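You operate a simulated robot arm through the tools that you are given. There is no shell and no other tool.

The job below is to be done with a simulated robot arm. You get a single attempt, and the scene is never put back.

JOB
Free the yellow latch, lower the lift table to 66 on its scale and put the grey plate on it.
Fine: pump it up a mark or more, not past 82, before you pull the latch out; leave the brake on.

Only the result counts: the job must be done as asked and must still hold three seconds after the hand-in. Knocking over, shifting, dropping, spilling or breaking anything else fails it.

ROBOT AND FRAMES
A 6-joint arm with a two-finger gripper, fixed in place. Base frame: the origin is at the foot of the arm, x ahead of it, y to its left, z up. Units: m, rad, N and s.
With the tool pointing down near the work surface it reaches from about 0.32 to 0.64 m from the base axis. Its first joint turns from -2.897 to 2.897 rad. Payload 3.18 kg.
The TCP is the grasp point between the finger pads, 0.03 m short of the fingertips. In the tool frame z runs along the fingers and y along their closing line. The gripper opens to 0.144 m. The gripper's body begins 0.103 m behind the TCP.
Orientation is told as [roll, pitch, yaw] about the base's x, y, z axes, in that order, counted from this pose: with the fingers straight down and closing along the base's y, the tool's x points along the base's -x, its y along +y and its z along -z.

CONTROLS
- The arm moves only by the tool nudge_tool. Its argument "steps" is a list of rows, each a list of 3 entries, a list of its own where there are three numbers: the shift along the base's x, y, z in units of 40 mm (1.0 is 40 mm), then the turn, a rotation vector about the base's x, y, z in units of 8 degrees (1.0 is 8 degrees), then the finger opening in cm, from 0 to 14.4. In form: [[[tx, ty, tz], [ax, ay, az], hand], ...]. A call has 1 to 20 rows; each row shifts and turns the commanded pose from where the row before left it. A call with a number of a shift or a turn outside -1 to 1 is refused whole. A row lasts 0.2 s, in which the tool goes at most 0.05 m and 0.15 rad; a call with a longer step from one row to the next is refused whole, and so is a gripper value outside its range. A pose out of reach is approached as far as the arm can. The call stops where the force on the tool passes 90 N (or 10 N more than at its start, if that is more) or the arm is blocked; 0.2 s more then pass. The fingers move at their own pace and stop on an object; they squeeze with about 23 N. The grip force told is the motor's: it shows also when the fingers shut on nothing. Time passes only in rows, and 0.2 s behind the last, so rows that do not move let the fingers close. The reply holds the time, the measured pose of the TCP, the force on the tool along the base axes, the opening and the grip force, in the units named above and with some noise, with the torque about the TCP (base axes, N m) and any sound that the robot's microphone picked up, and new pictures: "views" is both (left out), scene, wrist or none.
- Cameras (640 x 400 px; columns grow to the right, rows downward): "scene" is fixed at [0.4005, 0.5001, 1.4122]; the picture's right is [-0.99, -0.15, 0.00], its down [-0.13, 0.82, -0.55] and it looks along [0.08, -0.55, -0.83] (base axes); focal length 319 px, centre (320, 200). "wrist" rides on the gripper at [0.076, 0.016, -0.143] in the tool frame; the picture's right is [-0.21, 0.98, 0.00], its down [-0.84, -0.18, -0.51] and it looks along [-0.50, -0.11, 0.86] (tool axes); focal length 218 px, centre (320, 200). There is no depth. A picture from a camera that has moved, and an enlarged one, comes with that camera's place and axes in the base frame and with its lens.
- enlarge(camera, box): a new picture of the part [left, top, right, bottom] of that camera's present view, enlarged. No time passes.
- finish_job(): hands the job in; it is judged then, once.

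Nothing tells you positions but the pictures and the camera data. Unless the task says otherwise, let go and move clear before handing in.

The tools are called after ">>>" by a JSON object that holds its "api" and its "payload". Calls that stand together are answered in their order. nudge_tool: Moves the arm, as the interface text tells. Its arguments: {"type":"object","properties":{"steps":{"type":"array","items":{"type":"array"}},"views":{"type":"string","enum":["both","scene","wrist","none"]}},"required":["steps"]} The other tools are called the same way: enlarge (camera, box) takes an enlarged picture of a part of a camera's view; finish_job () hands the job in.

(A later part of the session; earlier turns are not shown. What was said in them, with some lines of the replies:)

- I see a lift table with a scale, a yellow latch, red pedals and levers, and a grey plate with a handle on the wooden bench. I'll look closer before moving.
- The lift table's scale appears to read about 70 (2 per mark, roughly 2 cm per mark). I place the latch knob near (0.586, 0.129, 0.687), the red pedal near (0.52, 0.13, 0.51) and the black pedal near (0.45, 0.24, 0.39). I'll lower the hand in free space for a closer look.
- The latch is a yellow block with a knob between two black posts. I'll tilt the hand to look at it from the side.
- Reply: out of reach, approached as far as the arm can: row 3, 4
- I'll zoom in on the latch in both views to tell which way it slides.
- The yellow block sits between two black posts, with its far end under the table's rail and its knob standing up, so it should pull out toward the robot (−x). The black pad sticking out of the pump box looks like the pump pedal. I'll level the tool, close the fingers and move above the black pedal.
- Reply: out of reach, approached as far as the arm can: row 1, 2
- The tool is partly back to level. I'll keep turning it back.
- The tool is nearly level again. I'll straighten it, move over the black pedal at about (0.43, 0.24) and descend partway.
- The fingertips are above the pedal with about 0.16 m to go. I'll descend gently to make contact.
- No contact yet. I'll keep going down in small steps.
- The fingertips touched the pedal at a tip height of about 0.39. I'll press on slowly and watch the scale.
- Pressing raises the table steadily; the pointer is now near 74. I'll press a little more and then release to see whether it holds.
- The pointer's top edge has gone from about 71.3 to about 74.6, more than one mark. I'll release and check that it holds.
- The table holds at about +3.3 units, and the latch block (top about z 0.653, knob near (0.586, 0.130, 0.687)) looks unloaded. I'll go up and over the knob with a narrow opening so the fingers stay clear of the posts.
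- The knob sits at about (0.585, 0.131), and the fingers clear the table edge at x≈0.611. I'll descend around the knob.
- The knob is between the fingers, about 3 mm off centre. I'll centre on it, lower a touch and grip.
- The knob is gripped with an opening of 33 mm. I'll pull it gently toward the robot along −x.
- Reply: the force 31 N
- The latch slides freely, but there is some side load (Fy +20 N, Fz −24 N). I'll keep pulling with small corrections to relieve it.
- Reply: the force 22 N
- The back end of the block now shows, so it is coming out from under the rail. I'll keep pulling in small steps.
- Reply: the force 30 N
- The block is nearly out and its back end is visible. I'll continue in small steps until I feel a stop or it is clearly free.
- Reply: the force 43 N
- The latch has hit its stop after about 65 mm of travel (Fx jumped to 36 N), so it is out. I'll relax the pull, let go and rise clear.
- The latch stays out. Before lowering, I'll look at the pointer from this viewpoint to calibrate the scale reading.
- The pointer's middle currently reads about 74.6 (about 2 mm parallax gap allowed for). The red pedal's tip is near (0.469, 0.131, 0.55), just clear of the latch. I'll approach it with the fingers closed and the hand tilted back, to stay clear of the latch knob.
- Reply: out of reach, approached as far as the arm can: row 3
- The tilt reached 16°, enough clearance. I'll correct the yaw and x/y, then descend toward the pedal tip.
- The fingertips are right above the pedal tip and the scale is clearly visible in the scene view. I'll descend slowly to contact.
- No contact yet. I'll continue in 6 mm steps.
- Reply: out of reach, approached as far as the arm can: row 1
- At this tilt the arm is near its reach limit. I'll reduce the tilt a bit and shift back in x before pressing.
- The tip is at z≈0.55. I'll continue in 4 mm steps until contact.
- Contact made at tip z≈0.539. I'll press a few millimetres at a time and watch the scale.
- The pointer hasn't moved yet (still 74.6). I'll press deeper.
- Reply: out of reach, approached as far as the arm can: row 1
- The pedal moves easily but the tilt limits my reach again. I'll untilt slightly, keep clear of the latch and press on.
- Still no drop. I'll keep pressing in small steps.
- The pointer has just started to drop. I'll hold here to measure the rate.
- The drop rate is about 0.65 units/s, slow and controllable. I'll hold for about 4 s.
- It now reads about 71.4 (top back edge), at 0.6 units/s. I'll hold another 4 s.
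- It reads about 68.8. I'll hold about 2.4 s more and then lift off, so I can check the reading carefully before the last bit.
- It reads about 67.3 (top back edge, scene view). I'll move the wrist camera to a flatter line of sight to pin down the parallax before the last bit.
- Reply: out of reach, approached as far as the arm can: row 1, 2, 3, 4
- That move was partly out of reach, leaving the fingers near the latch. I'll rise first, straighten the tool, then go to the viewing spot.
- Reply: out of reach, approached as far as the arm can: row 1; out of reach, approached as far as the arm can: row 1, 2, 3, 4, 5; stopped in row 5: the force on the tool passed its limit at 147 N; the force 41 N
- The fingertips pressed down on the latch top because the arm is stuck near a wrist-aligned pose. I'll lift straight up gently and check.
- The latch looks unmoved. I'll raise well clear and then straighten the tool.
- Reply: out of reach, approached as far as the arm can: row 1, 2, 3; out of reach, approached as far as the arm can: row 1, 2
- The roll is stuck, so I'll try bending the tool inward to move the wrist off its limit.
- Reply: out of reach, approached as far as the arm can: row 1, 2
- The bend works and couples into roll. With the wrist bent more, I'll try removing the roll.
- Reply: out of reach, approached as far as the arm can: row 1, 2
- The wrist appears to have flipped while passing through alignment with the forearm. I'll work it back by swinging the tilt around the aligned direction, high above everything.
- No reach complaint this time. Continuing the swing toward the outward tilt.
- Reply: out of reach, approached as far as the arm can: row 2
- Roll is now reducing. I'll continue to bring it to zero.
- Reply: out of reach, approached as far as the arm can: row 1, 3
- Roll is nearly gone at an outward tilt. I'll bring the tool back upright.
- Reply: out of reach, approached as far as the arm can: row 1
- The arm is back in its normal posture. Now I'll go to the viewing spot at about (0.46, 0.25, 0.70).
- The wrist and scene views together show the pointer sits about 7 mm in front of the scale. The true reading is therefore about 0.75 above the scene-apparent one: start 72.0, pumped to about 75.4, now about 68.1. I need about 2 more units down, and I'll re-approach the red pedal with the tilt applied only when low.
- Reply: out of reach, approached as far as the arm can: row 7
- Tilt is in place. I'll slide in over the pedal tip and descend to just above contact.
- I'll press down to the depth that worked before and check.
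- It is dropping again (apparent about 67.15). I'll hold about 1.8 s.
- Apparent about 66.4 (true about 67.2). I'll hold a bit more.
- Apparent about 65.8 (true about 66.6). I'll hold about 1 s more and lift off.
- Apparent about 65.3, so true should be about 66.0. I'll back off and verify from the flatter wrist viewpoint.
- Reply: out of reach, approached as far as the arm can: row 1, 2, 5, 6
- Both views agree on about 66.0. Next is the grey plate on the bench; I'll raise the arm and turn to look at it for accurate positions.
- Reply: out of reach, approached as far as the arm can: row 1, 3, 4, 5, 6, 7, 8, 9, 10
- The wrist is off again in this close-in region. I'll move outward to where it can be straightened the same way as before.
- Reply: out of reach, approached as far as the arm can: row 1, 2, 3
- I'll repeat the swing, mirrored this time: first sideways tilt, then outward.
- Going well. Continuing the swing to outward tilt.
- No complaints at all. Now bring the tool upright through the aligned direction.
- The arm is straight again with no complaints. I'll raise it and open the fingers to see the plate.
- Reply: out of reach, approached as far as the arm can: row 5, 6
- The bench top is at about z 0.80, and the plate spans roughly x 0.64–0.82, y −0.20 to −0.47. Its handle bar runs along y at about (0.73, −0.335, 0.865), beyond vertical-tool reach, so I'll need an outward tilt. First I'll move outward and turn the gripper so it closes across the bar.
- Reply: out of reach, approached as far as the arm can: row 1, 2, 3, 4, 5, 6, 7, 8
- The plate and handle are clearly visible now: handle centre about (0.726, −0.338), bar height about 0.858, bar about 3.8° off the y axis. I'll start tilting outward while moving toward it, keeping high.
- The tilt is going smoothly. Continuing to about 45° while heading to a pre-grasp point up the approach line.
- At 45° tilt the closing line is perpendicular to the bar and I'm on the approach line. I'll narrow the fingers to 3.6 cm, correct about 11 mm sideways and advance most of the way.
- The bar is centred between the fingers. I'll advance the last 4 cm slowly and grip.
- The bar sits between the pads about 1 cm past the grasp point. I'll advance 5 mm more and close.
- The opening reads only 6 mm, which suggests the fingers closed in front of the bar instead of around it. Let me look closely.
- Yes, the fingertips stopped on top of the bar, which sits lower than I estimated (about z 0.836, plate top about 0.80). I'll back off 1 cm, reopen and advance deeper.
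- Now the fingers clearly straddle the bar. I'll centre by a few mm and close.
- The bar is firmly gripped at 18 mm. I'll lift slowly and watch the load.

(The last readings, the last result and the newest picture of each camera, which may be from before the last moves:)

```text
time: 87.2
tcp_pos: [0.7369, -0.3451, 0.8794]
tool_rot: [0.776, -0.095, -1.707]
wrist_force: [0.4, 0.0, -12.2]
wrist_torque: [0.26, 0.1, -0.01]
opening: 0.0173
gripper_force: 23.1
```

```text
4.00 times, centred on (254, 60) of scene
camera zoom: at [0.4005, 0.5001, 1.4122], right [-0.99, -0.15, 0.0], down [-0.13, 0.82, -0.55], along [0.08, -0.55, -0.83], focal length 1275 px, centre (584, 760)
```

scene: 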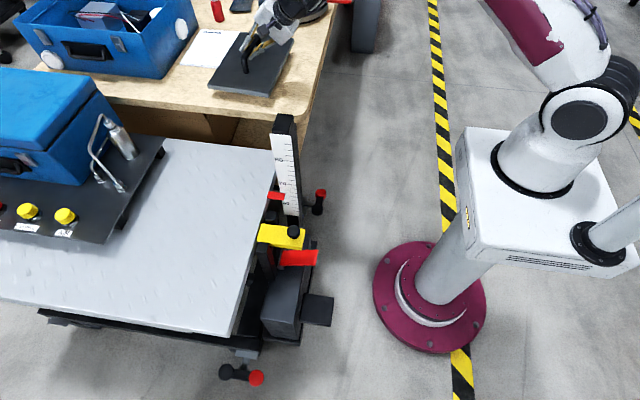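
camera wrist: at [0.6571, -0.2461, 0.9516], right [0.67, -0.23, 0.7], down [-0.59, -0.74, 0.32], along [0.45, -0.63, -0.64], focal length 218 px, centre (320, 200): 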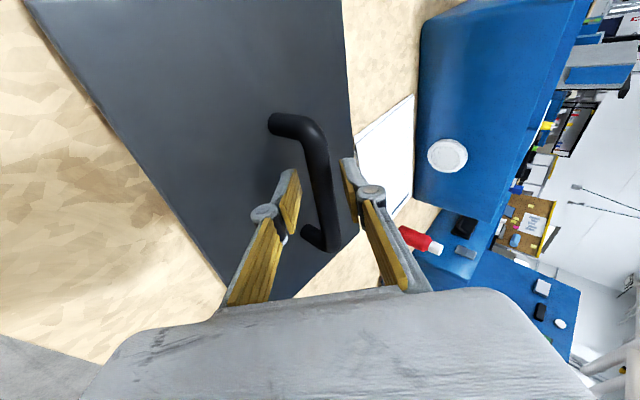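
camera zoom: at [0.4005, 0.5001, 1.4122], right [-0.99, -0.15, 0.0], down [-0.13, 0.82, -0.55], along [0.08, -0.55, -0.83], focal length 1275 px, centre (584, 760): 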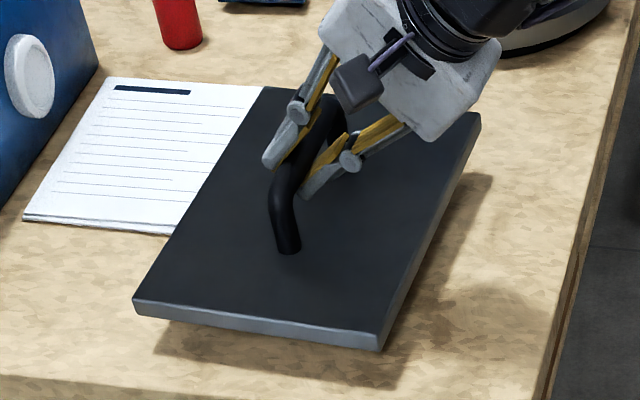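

The plate is lifted and level, weighing about 12 N. I'll raise it further so it clears the scale post, then carry it across to the lift table keeping the same orientation.

>>> {"api": "nudge_tool", "payload": {"steps": [[[0, 0.1, 0.4], [0, 0, 0], 0], [[0, 0.1, 0.4], [0, 0, 0], 0], [[0, 0.2, 0.4], [0, 0, 0], 0], [[0, 0.3, 0.3], [0, 0, 0], 0], [[0.1, 0.4, 0.2], [0, 0, 0], 0], [[0, 0, 0], [0, 0, 0], 0]], "views": "scene"}}

```text
time: 88.6
tcp_pos: [0.7403, -0.2992, 0.9459]
tool_rot: [0.774, -0.098, -1.708]
wrist_force: [-0.5, -0.5, -11.5]
wrist_torque: [0.27, 0.1, 0.02]
opening: 0.0171
gripper_force: 23.0
```

scene: 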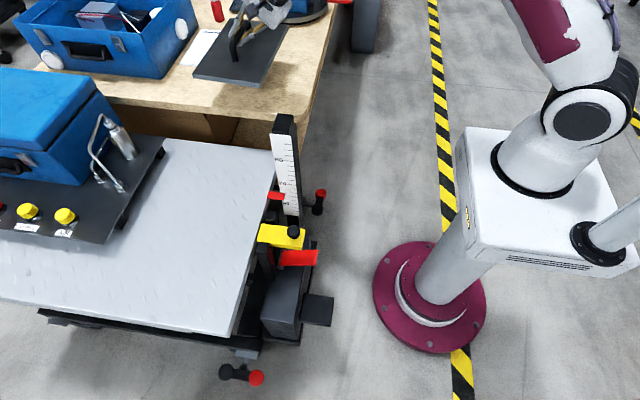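

No complaints. Carrying it across in +y at this height.

>>> {"api": "nudge_tool", "payload": {"steps": [[[0.05, 0.5, 0], [0, 0, 0], 0], [[0.1, 0.6, 0], [0, 0, 0], 0], [[0.1, 0.6, 0], [0, 0, 0], 0], [[0.1, 0.6, 0], [0, 0, 0], 0], [[0.1, 0.6, 0], [0, 0, 0], 0], [[0.1, 0.6, 0], [0, 0, 0], 0], [[0, 0.3, 0], [0, 0, 0], 0], [[0, 0, 0], [0, 0, 0], 0]], "views": "scene"}}

```text
time: 90.4
tcp_pos: [0.7636, -0.1473, 0.9484]
tool_rot: [0.775, -0.098, -1.707]
wrist_force: [0.1, 0.2, -12.2]
wrist_torque: [0.28, 0.13, -0.02]
opening: 0.0171
gripper_force: 23.3
```

scene: 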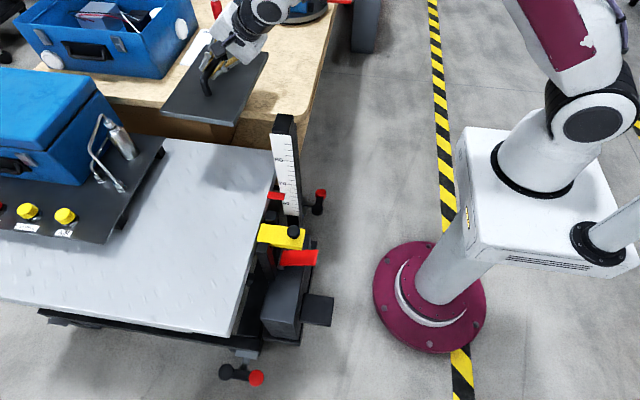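

Going smoothly. Continuing over the table.

>>> {"api": "nudge_tool", "payload": {"steps": [[[0.05, 0.5, 0], [0, 0, 0], 0], [[0.1, 0.6, 0], [0, 0, 0], 0], [[0.1, 0.6, 0], [0, 0, 0], 0], [[0.1, 0.6, 0], [0, 0, 0], 0], [[0.1, 0.6, 0], [0, 0, 0], 0], [[0.1, 0.6, 0], [0, 0, 0], 0], [[0.1, 0.6, 0], [0, 0, 0], 0], [[0.1, 0.6, 0], [0, 0, 0], 0], [[0.1, 0.6, 0], [0, 0, 0], 0], [[0, 0.6, 0], [0, 0, 0], 0], [[0, 0.5, 0], [0, 0, 0], 0], [[0, 0.3, 0], [0, 0, 0], 0], [[0, 0, 0], [0, 0, 0], 0]], "views": "both"}}

```text
time: 93.2
tcp_pos: [0.7969, 0.1182, 0.9482]
tool_rot: [0.774, -0.097, -1.707]
wrist_force: [1.1, 0.6, -11.9]
wrist_torque: [0.23, 0.08, -0.01]
opening: 0.0174
gripper_force: 23.3
camera wrist: at [0.7221, 0.2167, 1.053], right [0.67, -0.24, 0.7], down [-0.59, -0.74, 0.32], along [0.45, -0.63, -0.64], focal length 218 px, centre (320, 200)
```

scene: 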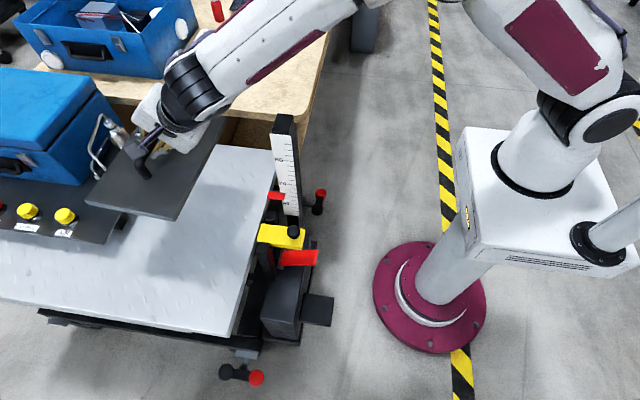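
wrist: 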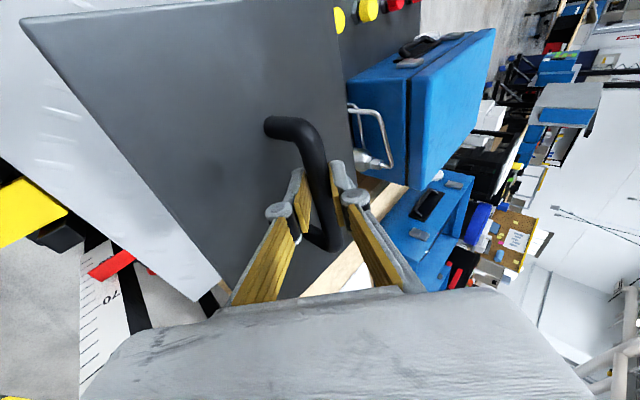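

The plate is over the free part of the table. I'll lower it in stages, watching orientation and force.

>>> {"api": "nudge_tool", "payload": {"steps": [[[-0.1, 0, -0.4], [0, 0, 0], 0], [[-0.1, 0, -0.5], [0, 0, 0], 0], [[0, 0, -0.5], [0, 0, 0], 0], [[0, 0, -0.5], [0, 0, 0], 0], [[0, 0, -0.4], [0, 0, 0], 0], [[0, 0, 0], [0, 0, 0], 0]], "views": "both"}}

```text
time: 94.6
tcp_pos: [0.7989, 0.121, 0.8616]
tool_rot: [0.766, -0.097, -1.706]
wrist_force: [-0.5, -0.4, -12.0]
wrist_torque: [0.21, 0.05, 0.0]
opening: 0.0174
gripper_force: 23.2
out of reach, approached as far as the arm can: row 5
camera wrist: at [0.724, 0.2194, 0.9669], right [0.68, -0.23, 0.7], down [-0.59, -0.74, 0.32], along [0.44, -0.63, -0.64], focal length 218 px, centre (320, 200)
```

scene: 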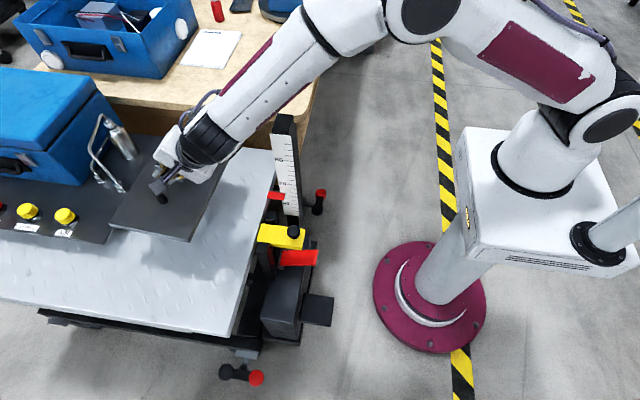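
wrist: 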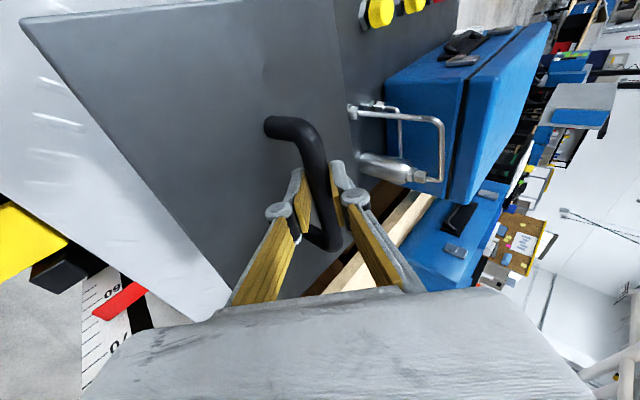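

Near a wrist limit again. I'll try smaller downward steps and see whether it follows.

>>> {"api": "nudge_tool", "payload": {"steps": [[[0, 0, -0.15], [0, 0, 0], 0], [[0, 0, -0.15], [0, 0, 0], 0], [[0, 0, -0.15], [0, 0, 0], 0], [[0, 0, 0], [0, 0, 0], 0]], "views": "none"}}

```text
time: 95.6
tcp_pos: [0.8058, 0.121, 0.8467]
tool_rot: [0.766, -0.1, -1.708]
wrist_force: [0.2, -0.8, -12.1]
wrist_torque: [0.21, 0.14, -0.03]
opening: 0.017
gripper_force: 23.2
out of reach, approached as far as the arm can: row 1, 3
```

The wrist reaches its limit as I go lower with this tilt direction. I'll go back up a bit, rotate the plate about 25° in yaw and shift toward +y, which eases the wrist, while still fitting on the free table area.

>>> {"api": "nudge_tool", "payload": {"steps": [[[0, 0, 0.4], [0, 0, 0], 0], [[0, 0, 0.5], [0, 0, 0], 0], [[0, 0.2, 0.4], [0, 0, -0.35], 0], [[0, 0.3, 0], [0, 0, -0.4], 0], [[0, 0.3, 0], [0, 0, -0.4], 0], [[0, 0.3, 0], [0, 0, -0.4], 0], [[-0.05, 0.3, 0], [0, 0, -0.4], 0], [[-0.1, 0.3, 0], [0, 0, -0.4], 0], [[-0.1, 0.3, 0], [0, 0, -0.4], 0], [[-0.1, 0, 0], [0, 0, -0.4], 0], [[0, 0, 0], [0, 0, 0], 0]], "views": "both"}}

```text
time: 98.0
tcp_pos: [0.7906, 0.192, 0.8985]
tool_rot: [0.77, -0.092, -2.137]
wrist_force: [0.9, -0.5, -11.2]
wrist_torque: [0.26, -0.04, 0.04]
opening: 0.0173
gripper_force: 23.0
out of reach, approached as far as the arm can: row 10
camera wrist: at [0.7629, 0.3119, 1.0037], right [0.52, -0.5, 0.7], down [-0.84, -0.43, 0.32], along [0.14, -0.75, -0.64], focal length 218 px, centre (320, 200)
```

scene: 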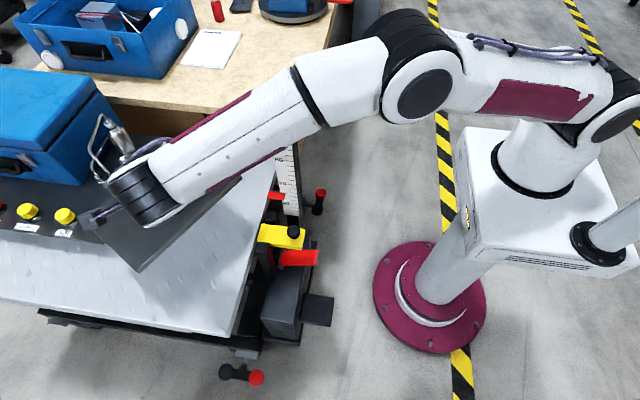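
wrist: 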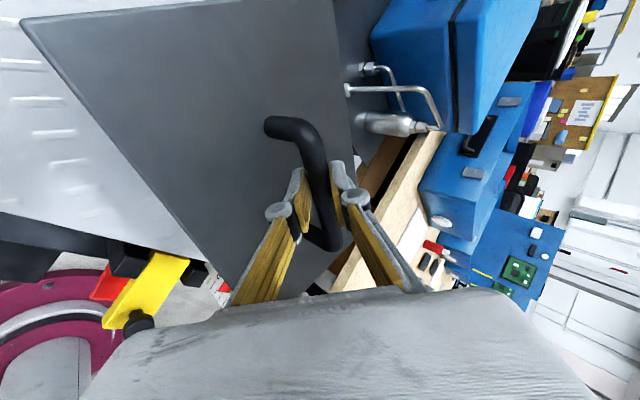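

I'll try lowering from here, bringing it slightly inward to stay within reach.

>>> {"api": "nudge_tool", "payload": {"steps": [[[-0.2, -0.3, -0.3], [0, 0, 0], 0], [[-0.1, -0.3, -0.4], [0, 0, 0], 0], [[0, 0, -0.4], [0, 0, 0], 0], [[0, 0, -0.4], [0, 0, 0], 0], [[0, 0, 0], [0, 0, 0], 0]], "views": "none"}}

```text
time: 99.2
tcp_pos: [0.8079, 0.1754, 0.8471]
tool_rot: [0.772, -0.101, -2.147]
wrist_force: [-0.2, -0.4, -11.9]
wrist_torque: [0.26, -0.01, -0.02]
opening: 0.0174
gripper_force: 23.0
out of reach, approached as far as the arm can: row 1, 2, 3, 4
```

The block seems related to the gripper's turn, so turning the other way should relieve it. I'll raise slightly and rotate the yaw back and a bit beyond.

>>> {"api": "nudge_tool", "payload": {"steps": [[[0, 0, 0.5], [0, 0, 0.2], 0], [[0, 0, 0.3], [0, 0, 0.4], 0], [[0, -0.1, 0], [0, 0, 0.45], 0], [[0, -0.2, 0], [0, 0, 0.45], 0], [[0, -0.2, 0], [0, 0, 0.45], 0], [[0, -0.2, 0], [0, 0, 0.45], 0], [[0, -0.2, 0], [0, 0, 0.45], 0], [[0, -0.2, 0], [0, 0, 0.45], 0], [[0, -0.1, 0], [0, 0, 0.45], 0], [[0, 0, 0], [0, 0, 0.45], 0], [[0, 0, 0], [0, 0, 0.45], 0], [[0, 0, 0], [0, 0, 0], 0]], "views": "both"}}

```text
time: 101.8
tcp_pos: [0.8081, 0.1283, 0.879]
tool_rot: [0.775, -0.098, -1.499]
wrist_force: [-0.5, -0.2, -11.7]
wrist_torque: [0.22, 0.14, 0.0]
opening: 0.017
gripper_force: 23.6
camera wrist: at [0.7137, 0.2085, 0.9832], right [0.71, -0.09, 0.7], down [-0.42, -0.85, 0.32], along [0.57, -0.52, -0.64], focal length 218 px, centre (320, 200)
```

scene: 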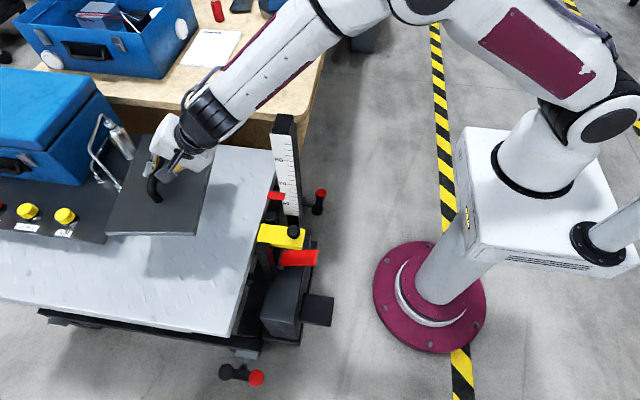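
wrist: 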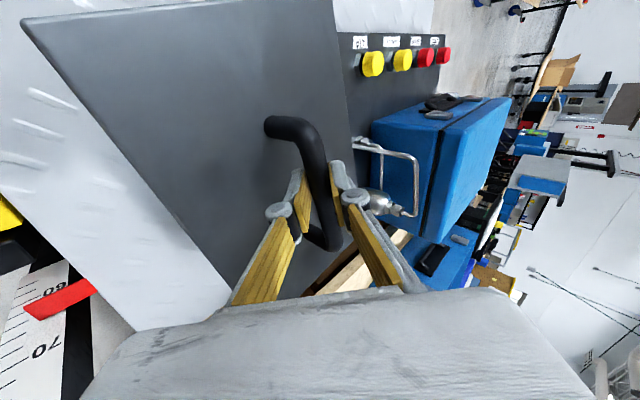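

No complaints. Now I'll test coming inward and down again.

>>> {"api": "nudge_tool", "payload": {"steps": [[[-0.2, 0, -0.2], [0, 0, 0], 0], [[-0.2, 0, -0.3], [0, 0, 0], 0], [[0, 0, -0.4], [0, 0, 0], 0], [[0, 0, -0.4], [0, 0, 0], 0], [[0, 0, 0], [0, 0, 0], 0]], "views": "none"}}

```text
time: 103.0
tcp_pos: [0.8085, 0.1302, 0.8344]
tool_rot: [0.767, -0.096, -1.499]
wrist_force: [0.6, 0.2, -11.8]
wrist_torque: [0.21, 0.14, -0.04]
opening: 0.0173
gripper_force: 22.5
out of reach, approached as far as the arm can: row 3, 4
```

The same limit persists regardless of yaw. I'll test whether slightly less tilt frees the downward motion.

>>> {"api": "nudge_tool", "payload": {"steps": [[[0, 0, 0], [0, 0.4, 0], 0], [[0, 0, 0], [0, 0.4, 0], 0], [[-0.15, 0, -0.3], [0, 0, 0], 0], [[-0.15, 0, -0.3], [0, 0, 0], 0], [[0, 0, 0], [0, 0, 0], 0]], "views": "scene"}}

```text
time: 104.2
tcp_pos: [0.7963, 0.1256, 0.8118]
tool_rot: [0.71, -0.102, -1.503]
wrist_force: [0.3, 0.3, -11.8]
wrist_torque: [0.21, 0.1, -0.02]
opening: 0.0172
gripper_force: 23.1
out of reach, approached as far as the arm can: row 2
```

scene: 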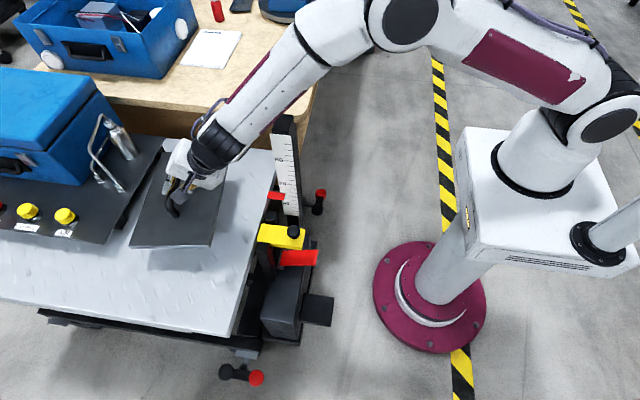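

Reducing the tilt a little does free the motion. I'll lower with the plate pitched slightly, outer edge down by under 1.5 cm, so it touches on that edge and settles flat as I lower, pivoting on its round handle.

>>> {"api": "nudge_tool", "payload": {"steps": [[[0.1, 0, -0.1], [0, 0.4, 0], 0], [[0.1, 0, -0.2], [0, 0.4, 0], 0], [[0.1, 0, -0.3], [0, 0, 0], 0], [[0, 0, -0.3], [0, 0, 0], 0], [[0, 0, 0], [0, 0, 0], 0]], "views": "both"}}

>>> {"api": "enlarge", "payload": {"camera": "scene", "box": [90, 110, 282, 270]}}

```text
time: 105.4
tcp_pos: [0.8072, 0.1199, 0.7816]
tool_rot: [0.6, -0.094, -1.491]
wrist_force: [0.6, -0.1, -11.8]
wrist_torque: [0.18, 0.05, -0.01]
opening: 0.0172
gripper_force: 23.2
out of reach, approached as far as the arm can: row 1, 2
camera wrist: at [0.7345, 0.2036, 0.9006], right [0.82, -0.09, 0.57], down [-0.37, -0.84, 0.4], along [0.44, -0.53, -0.72], focal length 218 px, centre (320, 200)
```

scene: 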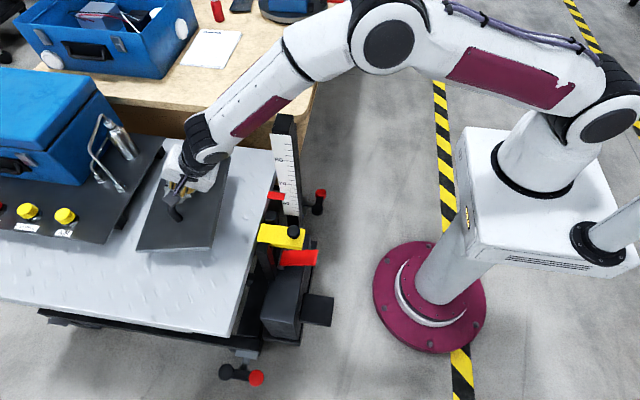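
wrist: 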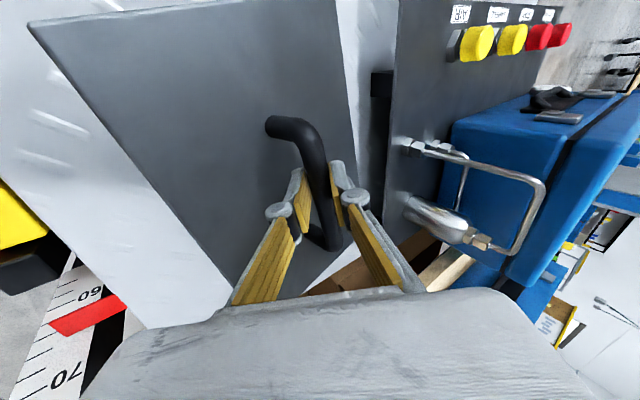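

```text
2.50 times, centred on (186, 190) of scene
camera zoom: at [0.4005, 0.5001, 1.4122], right [-0.99, -0.15, 0.0], down [-0.13, 0.82, -0.55], along [0.08, -0.55, -0.83], focal length 797 px, centre (655, 225)
```

zoom: 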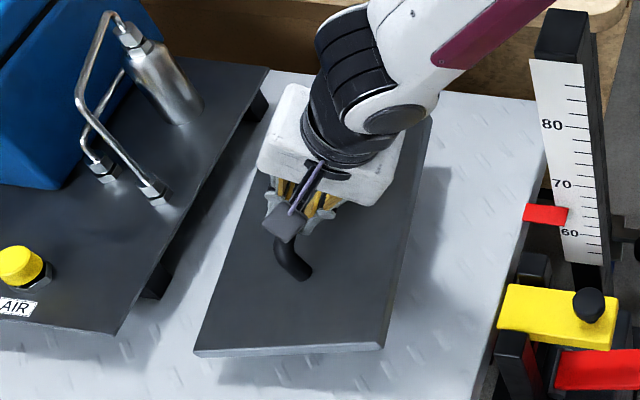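

Clearance to the tray looks fine. I'll keep lowering slowly, watching for contact.

>>> {"api": "nudge_tool", "payload": {"steps": [[[0, 0, -0.2], [0, 0, 0], 0], [[0, 0, -0.2], [0, 0, 0], 0], [[0, 0, -0.2], [0, 0, 0], 0], [[0, 0, 0], [0, 0, 0], 0]], "views": "none"}}

>>> {"api": "enlarge", "payload": {"camera": "scene", "box": [90, 110, 282, 270]}}

```text
time: 106.4
tcp_pos: [0.807, 0.1213, 0.7582]
tool_rot: [0.599, -0.096, -1.493]
wrist_force: [-0.1, 0.0, -12.6]
wrist_torque: [0.25, 0.04, 0.02]
opening: 0.017
gripper_force: 23.2
```

```text
2.50 times, centred on (186, 190) of scene
camera zoom: at [0.4005, 0.5001, 1.4122], right [-0.99, -0.15, 0.0], down [-0.13, 0.82, -0.55], along [0.08, -0.55, -0.83], focal length 797 px, centre (655, 225)
```

zoom: 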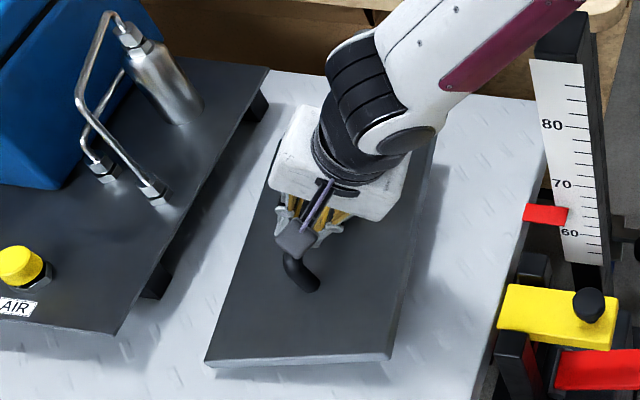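

Almost there. I'll continue in 4 mm steps.

>>> {"api": "nudge_tool", "payload": {"steps": [[[0, 0, -0.12], [0, 0, 0], 0], [[0, 0, -0.12], [0, 0, 0], 0], [[0, 0, -0.12], [0, 0, 0], 0], [[0, 0, 0], [0, 0, 0], 0]], "views": "none"}}

>>> {"api": "enlarge", "payload": {"camera": "scene", "box": [90, 110, 282, 270]}}

```text
time: 107.4
tcp_pos: [0.8054, 0.1201, 0.7439]
tool_rot: [0.599, -0.096, -1.494]
wrist_force: [0.1, 0.0, -10.9]
wrist_torque: [0.23, 0.07, 0.01]
opening: 0.0169
gripper_force: 23.3
```

```text
2.50 times, centred on (186, 190) of scene
camera zoom: at [0.4005, 0.5001, 1.4122], right [-0.99, -0.15, 0.0], down [-0.13, 0.82, -0.55], along [0.08, -0.55, -0.83], focal length 797 px, centre (655, 225)
```

zoom: 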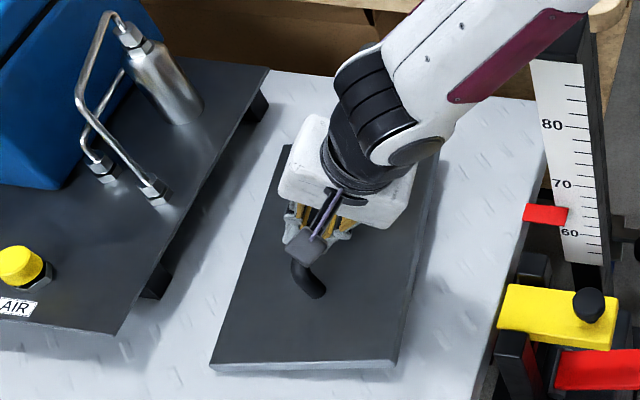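

The outer edge looks about to touch. I'll keep on in small steps.

>>> {"api": "nudge_tool", "payload": {"steps": [[[0, 0, -0.1], [0, 0, 0], 0], [[0, 0, -0.1], [0, 0, 0], 0], [[0, 0, 0], [0, 0, 0], 0]], "views": "none"}}

>>> {"api": "enlarge", "payload": {"camera": "scene", "box": [90, 110, 282, 270]}}

```text
time: 108.2
tcp_pos: [0.8054, 0.1208, 0.7362]
tool_rot: [0.599, -0.095, -1.493]
wrist_force: [0.4, 0.3, -10.5]
wrist_torque: [0.26, 0.12, -0.02]
opening: 0.0172
gripper_force: 23.1
```

```text
2.50 times, centred on (186, 190) of scene
camera zoom: at [0.4005, 0.5001, 1.4122], right [-0.99, -0.15, 0.0], down [-0.13, 0.82, -0.55], along [0.08, -0.55, -0.83], focal length 797 px, centre (655, 225)
```

zoom: 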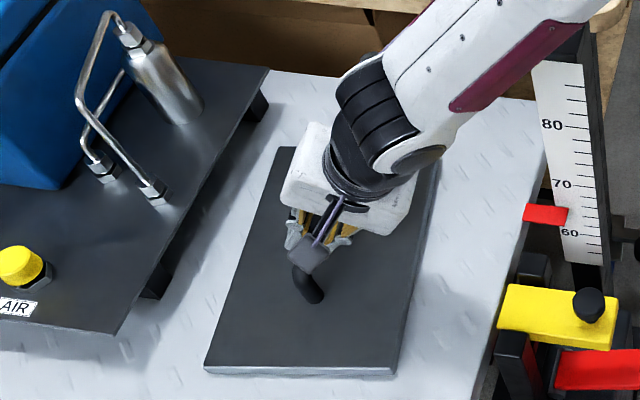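

The load is starting to shift to the table. Continuing gently.

>>> {"api": "nudge_tool", "payload": {"steps": [[[0, 0, -0.1], [0, 0, 0], 0], [[0, 0, -0.1], [0, 0, 0], 0], [[0, 0, 0], [0, 0, 0], 0]], "views": "none"}}

>>> {"api": "enlarge", "payload": {"camera": "scene", "box": [90, 110, 282, 270]}}

>>> {"api": "enlarge", "payload": {"camera": "wrist", "box": [0, 0, 480, 300]}}

```text
time: 109.0
tcp_pos: [0.8067, 0.1212, 0.7323]
tool_rot: [0.605, -0.094, -1.492]
wrist_force: [-4.2, -1.2, 15.1]
wrist_torque: [-0.06, -0.11, -0.36]
opening: 0.017
gripper_force: 22.9
```

```text
2.50 times, centred on (186, 190) of scene
camera zoom: at [0.4005, 0.5001, 1.4122], right [-0.99, -0.15, 0.0], down [-0.13, 0.82, -0.55], along [0.08, -0.55, -0.83], focal length 797 px, centre (655, 225)
```

zoom: 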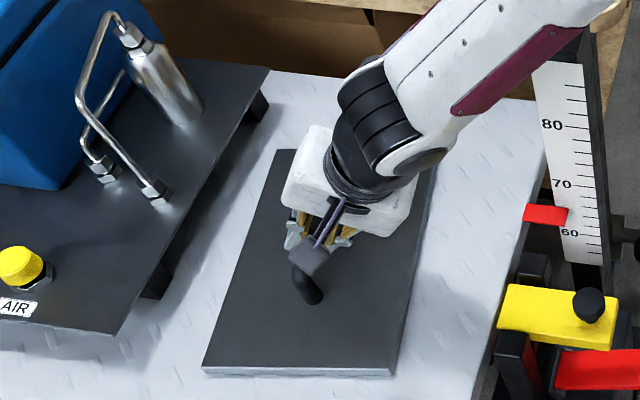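

```text
1.33 times, centred on (240, 150) of wrist
camera zoom: at [0.7338, 0.2033, 0.8512], right [0.81, -0.09, 0.57], down [-0.37, -0.84, 0.39], along [0.45, -0.53, -0.72], focal length 291 px, centre (427, 267)
```

zoom: 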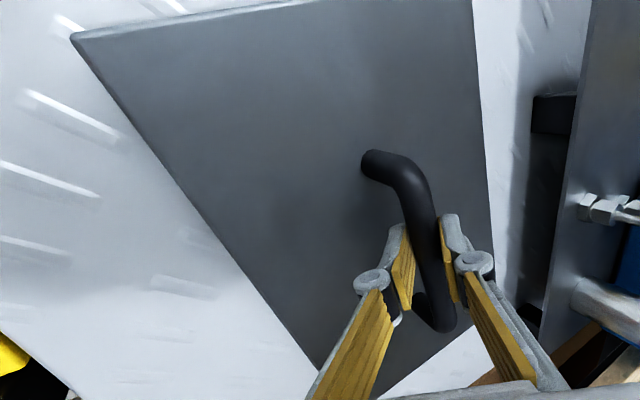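

The plate is flat on the table and the force has reversed. I'll relax slightly, then open the fingers.

>>> {"api": "nudge_tool", "payload": {"steps": [[[0, 0, 0.08], [0, 0, 0], 0], [[0, 0, 0], [0, 0, 0], 2.4], [[0, 0, 0], [0, 0, 0], 3.4], [[0, 0, 0], [0, 0, 0], 3.4]], "views": "both"}}

>>> {"api": "enlarge", "payload": {"camera": "scene", "box": [90, 110, 282, 270]}}

>>> {"api": "enlarge", "payload": {"camera": "wrist", "box": [220, 60, 412, 220]}}

```text
time: 110.0
tcp_pos: [0.8053, 0.1204, 0.7329]
tool_rot: [0.599, -0.096, -1.494]
wrist_force: [-0.3, -0.4, -0.6]
wrist_torque: [0.01, -0.02, -0.03]
opening: 0.034
gripper_force: 0.0
camera wrist: at [0.7319, 0.2032, 0.8509], right [0.82, -0.09, 0.57], down [-0.37, -0.84, 0.4], along [0.44, -0.53, -0.72], focal length 218 px, centre (320, 200)
```

scene: 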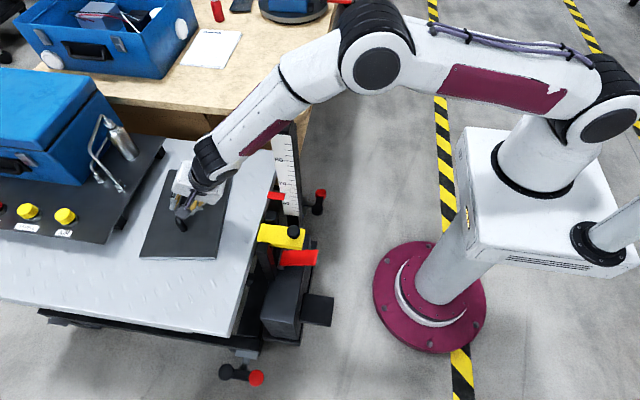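
wrist: 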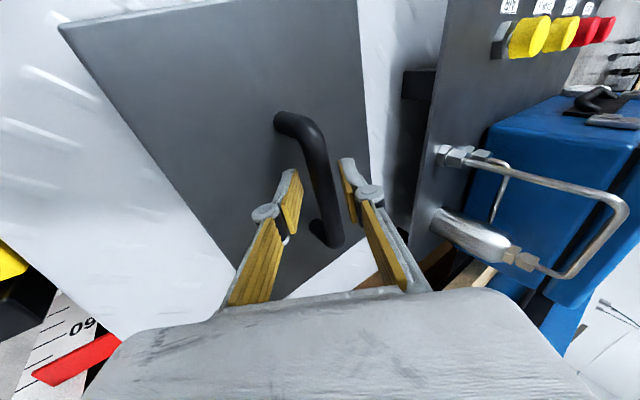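

```text
2.50 times, centred on (186, 190) of scene
camera zoom: at [0.4005, 0.5001, 1.4122], right [-0.99, -0.15, 0.0], down [-0.13, 0.82, -0.55], along [0.08, -0.55, -0.83], focal length 797 px, centre (655, 225)
```

zoom: 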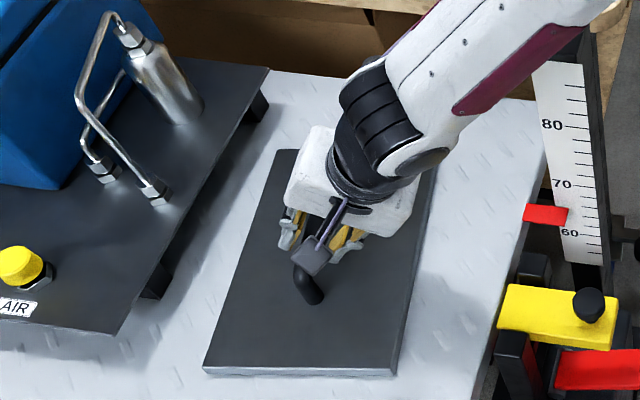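

```text
2.50 times, centred on (316, 140) of wrist
camera zoom: at [0.7319, 0.2032, 0.8509], right [0.82, -0.09, 0.57], down [-0.37, -0.84, 0.4], along [0.44, -0.53, -0.72], focal length 546 px, centre (330, 350)
```

zoom: 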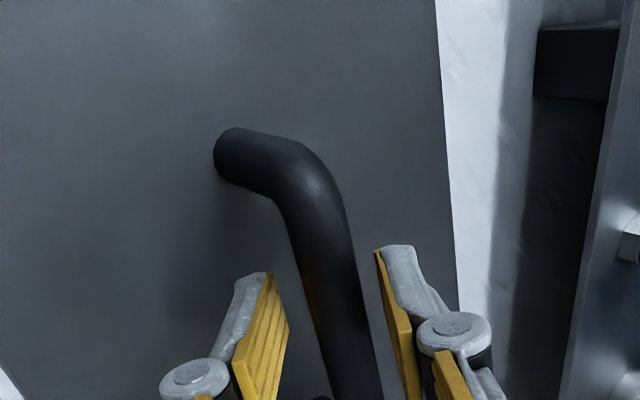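

The plate is released and lying flat. I'll open a bit more and back out along the finger direction in small steps.

>>> {"api": "nudge_tool", "payload": {"steps": [[[0, 0, 0], [0, 0, 0], 4.6], [[-0.11, 0, 0.17], [0, 0, 0], 4.6], [[-0.11, 0, 0.17], [0, 0, 0], 4.6], [[-0.11, 0, 0.17], [0, 0, 0], 4.6], [[0, 0, 0], [0, 0, 0], 4.6]], "views": "both"}}

>>> {"api": "enlarge", "payload": {"camera": "wrist", "box": [220, 60, 412, 220]}}

```text
time: 111.2
tcp_pos: [0.7942, 0.1204, 0.7537]
tool_rot: [0.599, -0.096, -1.492]
wrist_force: [-0.1, 0.3, -0.1]
wrist_torque: [0.0, 0.0, 0.01]
opening: 0.0461
gripper_force: 0.0
camera wrist: at [0.7196, 0.2033, 0.8725], right [0.82, -0.09, 0.57], down [-0.37, -0.84, 0.4], along [0.44, -0.53, -0.72], focal length 218 px, centre (320, 200)
```

scene: 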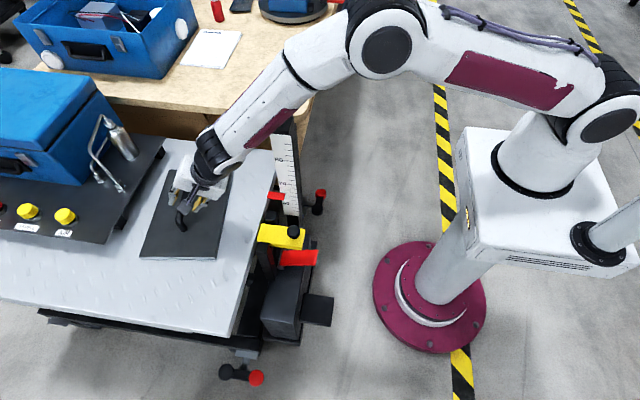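
wrist: 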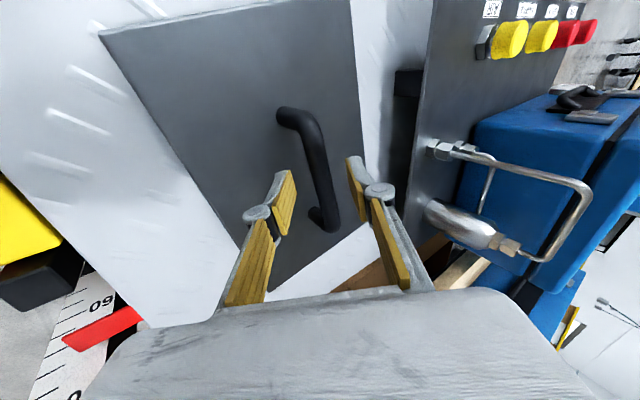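

```text
2.50 times, centred on (316, 140) of wrist
camera zoom: at [0.7196, 0.2033, 0.8725], right [0.82, -0.09, 0.57], down [-0.37, -0.84, 0.4], along [0.44, -0.53, -0.72], focal length 546 px, centre (330, 350)
```

zoom: 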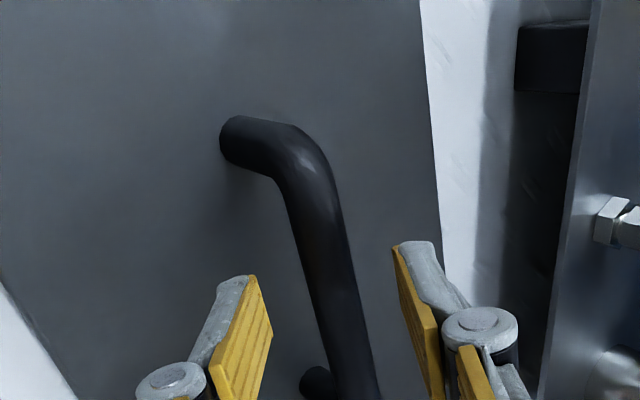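

Clear of contact with no forces. I'll continue backing out and up.

>>> {"api": "nudge_tool", "payload": {"steps": [[[-0.25, 0, 0.38], [0, 0, 0], 4.6], [[-0.25, 0, 0.38], [0, 0, 0], 4.6], [[-0.1, 0, 0.6], [0, 0, 0], 4.6], [[0, 0, 0.8], [0, 0, 0], 4.6], [[0, 0, 0.8], [0, 0, 0], 4.6], [[0, 0, 0.8], [0, 0, 0], 4.6], [[0, 0, 0], [0, 0, 0], 4.6]], "views": "both"}}

```text
time: 112.8
tcp_pos: [0.7692, 0.12, 0.9059]
tool_rot: [0.6, -0.095, -1.494]
wrist_force: [0.6, -0.5, 0.9]
wrist_torque: [0.01, 0.02, 0.0]
opening: 0.046
gripper_force: 0.0
camera wrist: at [0.697, 0.2022, 1.0245], right [0.82, -0.09, 0.57], down [-0.37, -0.84, 0.4], along [0.44, -0.53, -0.72], focal length 218 px, centre (320, 200)
```

scene: 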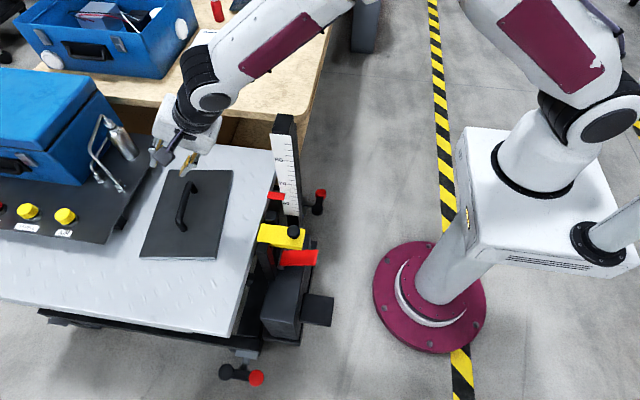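
wrist: 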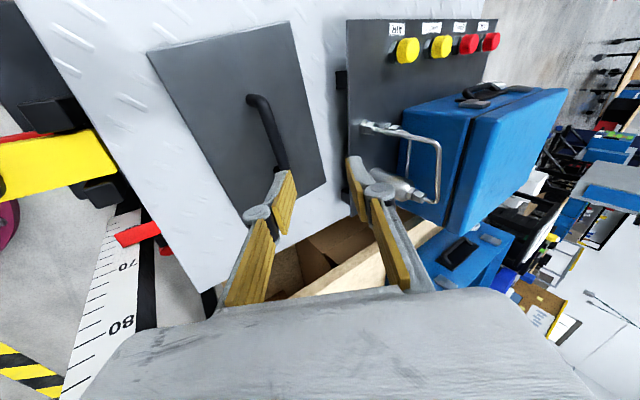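

The plate lies flat on the table and the arm is clear. I'll check the scale, latch and brakes once more.

>>> {"api": "enlarge", "payload": {"camera": "scene", "box": [250, 165, 314, 205]}}

>>> {"api": "enlarge", "payload": {"camera": "scene", "box": [220, 180, 348, 280]}}

>>> {"api": "enlarge", "payload": {"camera": "scene", "box": [90, 110, 282, 270]}}

>>> {"api": "enlarge", "payload": {"camera": "wrist", "box": [60, 180, 220, 340]}}

```text
10.00 times, centred on (282, 185) of scene
camera zoom: at [0.4005, 0.5001, 1.4122], right [-0.99, -0.15, 0.0], down [-0.13, 0.82, -0.55], along [0.08, -0.55, -0.83], focal length 3187 px, centre (700, 350)
```

zoom: 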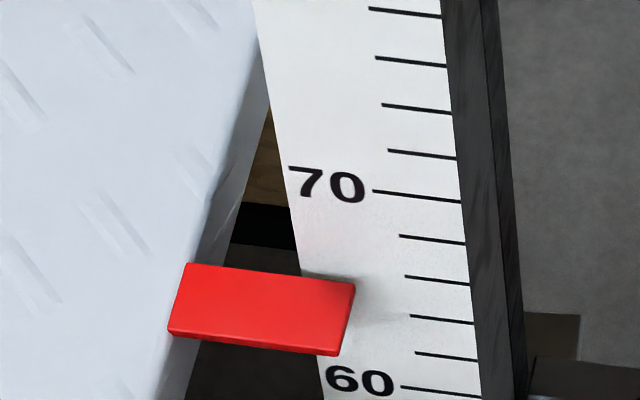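

```text
4.00 times, centred on (284, 230) of scene
camera zoom: at [0.4005, 0.5001, 1.4122], right [-0.99, -0.15, 0.0], down [-0.13, 0.82, -0.55], along [0.08, -0.55, -0.83], focal length 1275 px, centre (464, 80)
```

zoom: 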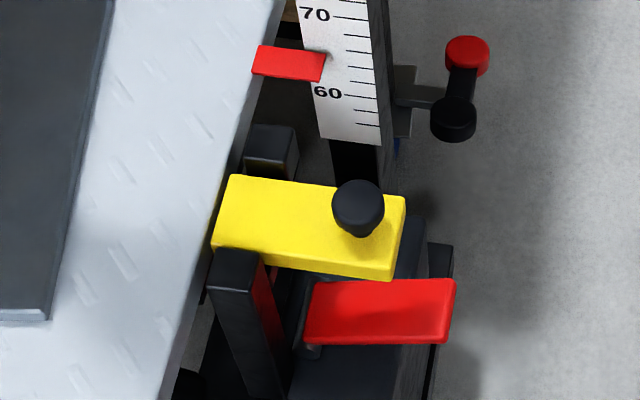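

```text
2.50 times, centred on (186, 190) of scene
camera zoom: at [0.4005, 0.5001, 1.4122], right [-0.99, -0.15, 0.0], down [-0.13, 0.82, -0.55], along [0.08, -0.55, -0.83], focal length 797 px, centre (655, 225)
```

zoom: 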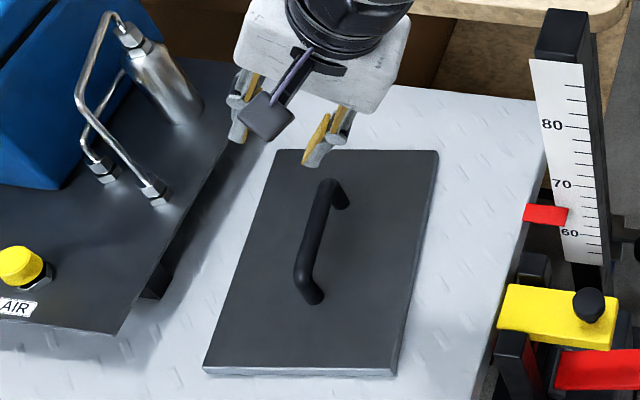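

```text
2.50 times, centred on (140, 260) of wrist
camera zoom: at [0.697, 0.2022, 1.0245], right [0.82, -0.09, 0.57], down [-0.37, -0.84, 0.4], along [0.44, -0.53, -0.72], focal length 546 px, centre (770, 50)
```

zoom: 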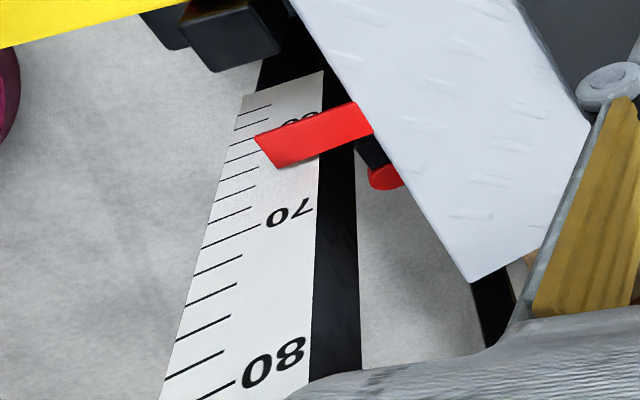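

The scale reading hasn't changed and is still about 66. The latch is out, the brake levers are untouched and the plate lies flat with the gripper well clear, so I'm handing in.

>>> {"api": "finish_job", "payload": {}}

```text
The job is handed in.
```

I pumped the table up, pulled the yellow latch out to its stop, lowered the table to about 66 and put the grey plate on it. The job is handed in; I haven't seen the result of the judging.

- **Pump:** the table went up about 3.3 units, from about 72 to 75.4. That is more than one mark and well under 82. I did this before touching the latch.
- **Scale:** I put the reading at 66.0, give or take about 0.2. I had to correct for the pointer sitting roughly 7 mm in front of the scale, and adding the plate did not change it.
- **Latch:** while I was freeing the arm from an awkward wrist position, the fingertips pressed on the top of the pulled-out latch; the force peaked at 147 N. The latch showed no movement in the pictures afterwards.
- **Plate:** it lies flat in the open part of the table, clear of the tray. The gripper has let go and moved up out of the way.
- **Brake:** I did not touch the brake levers.
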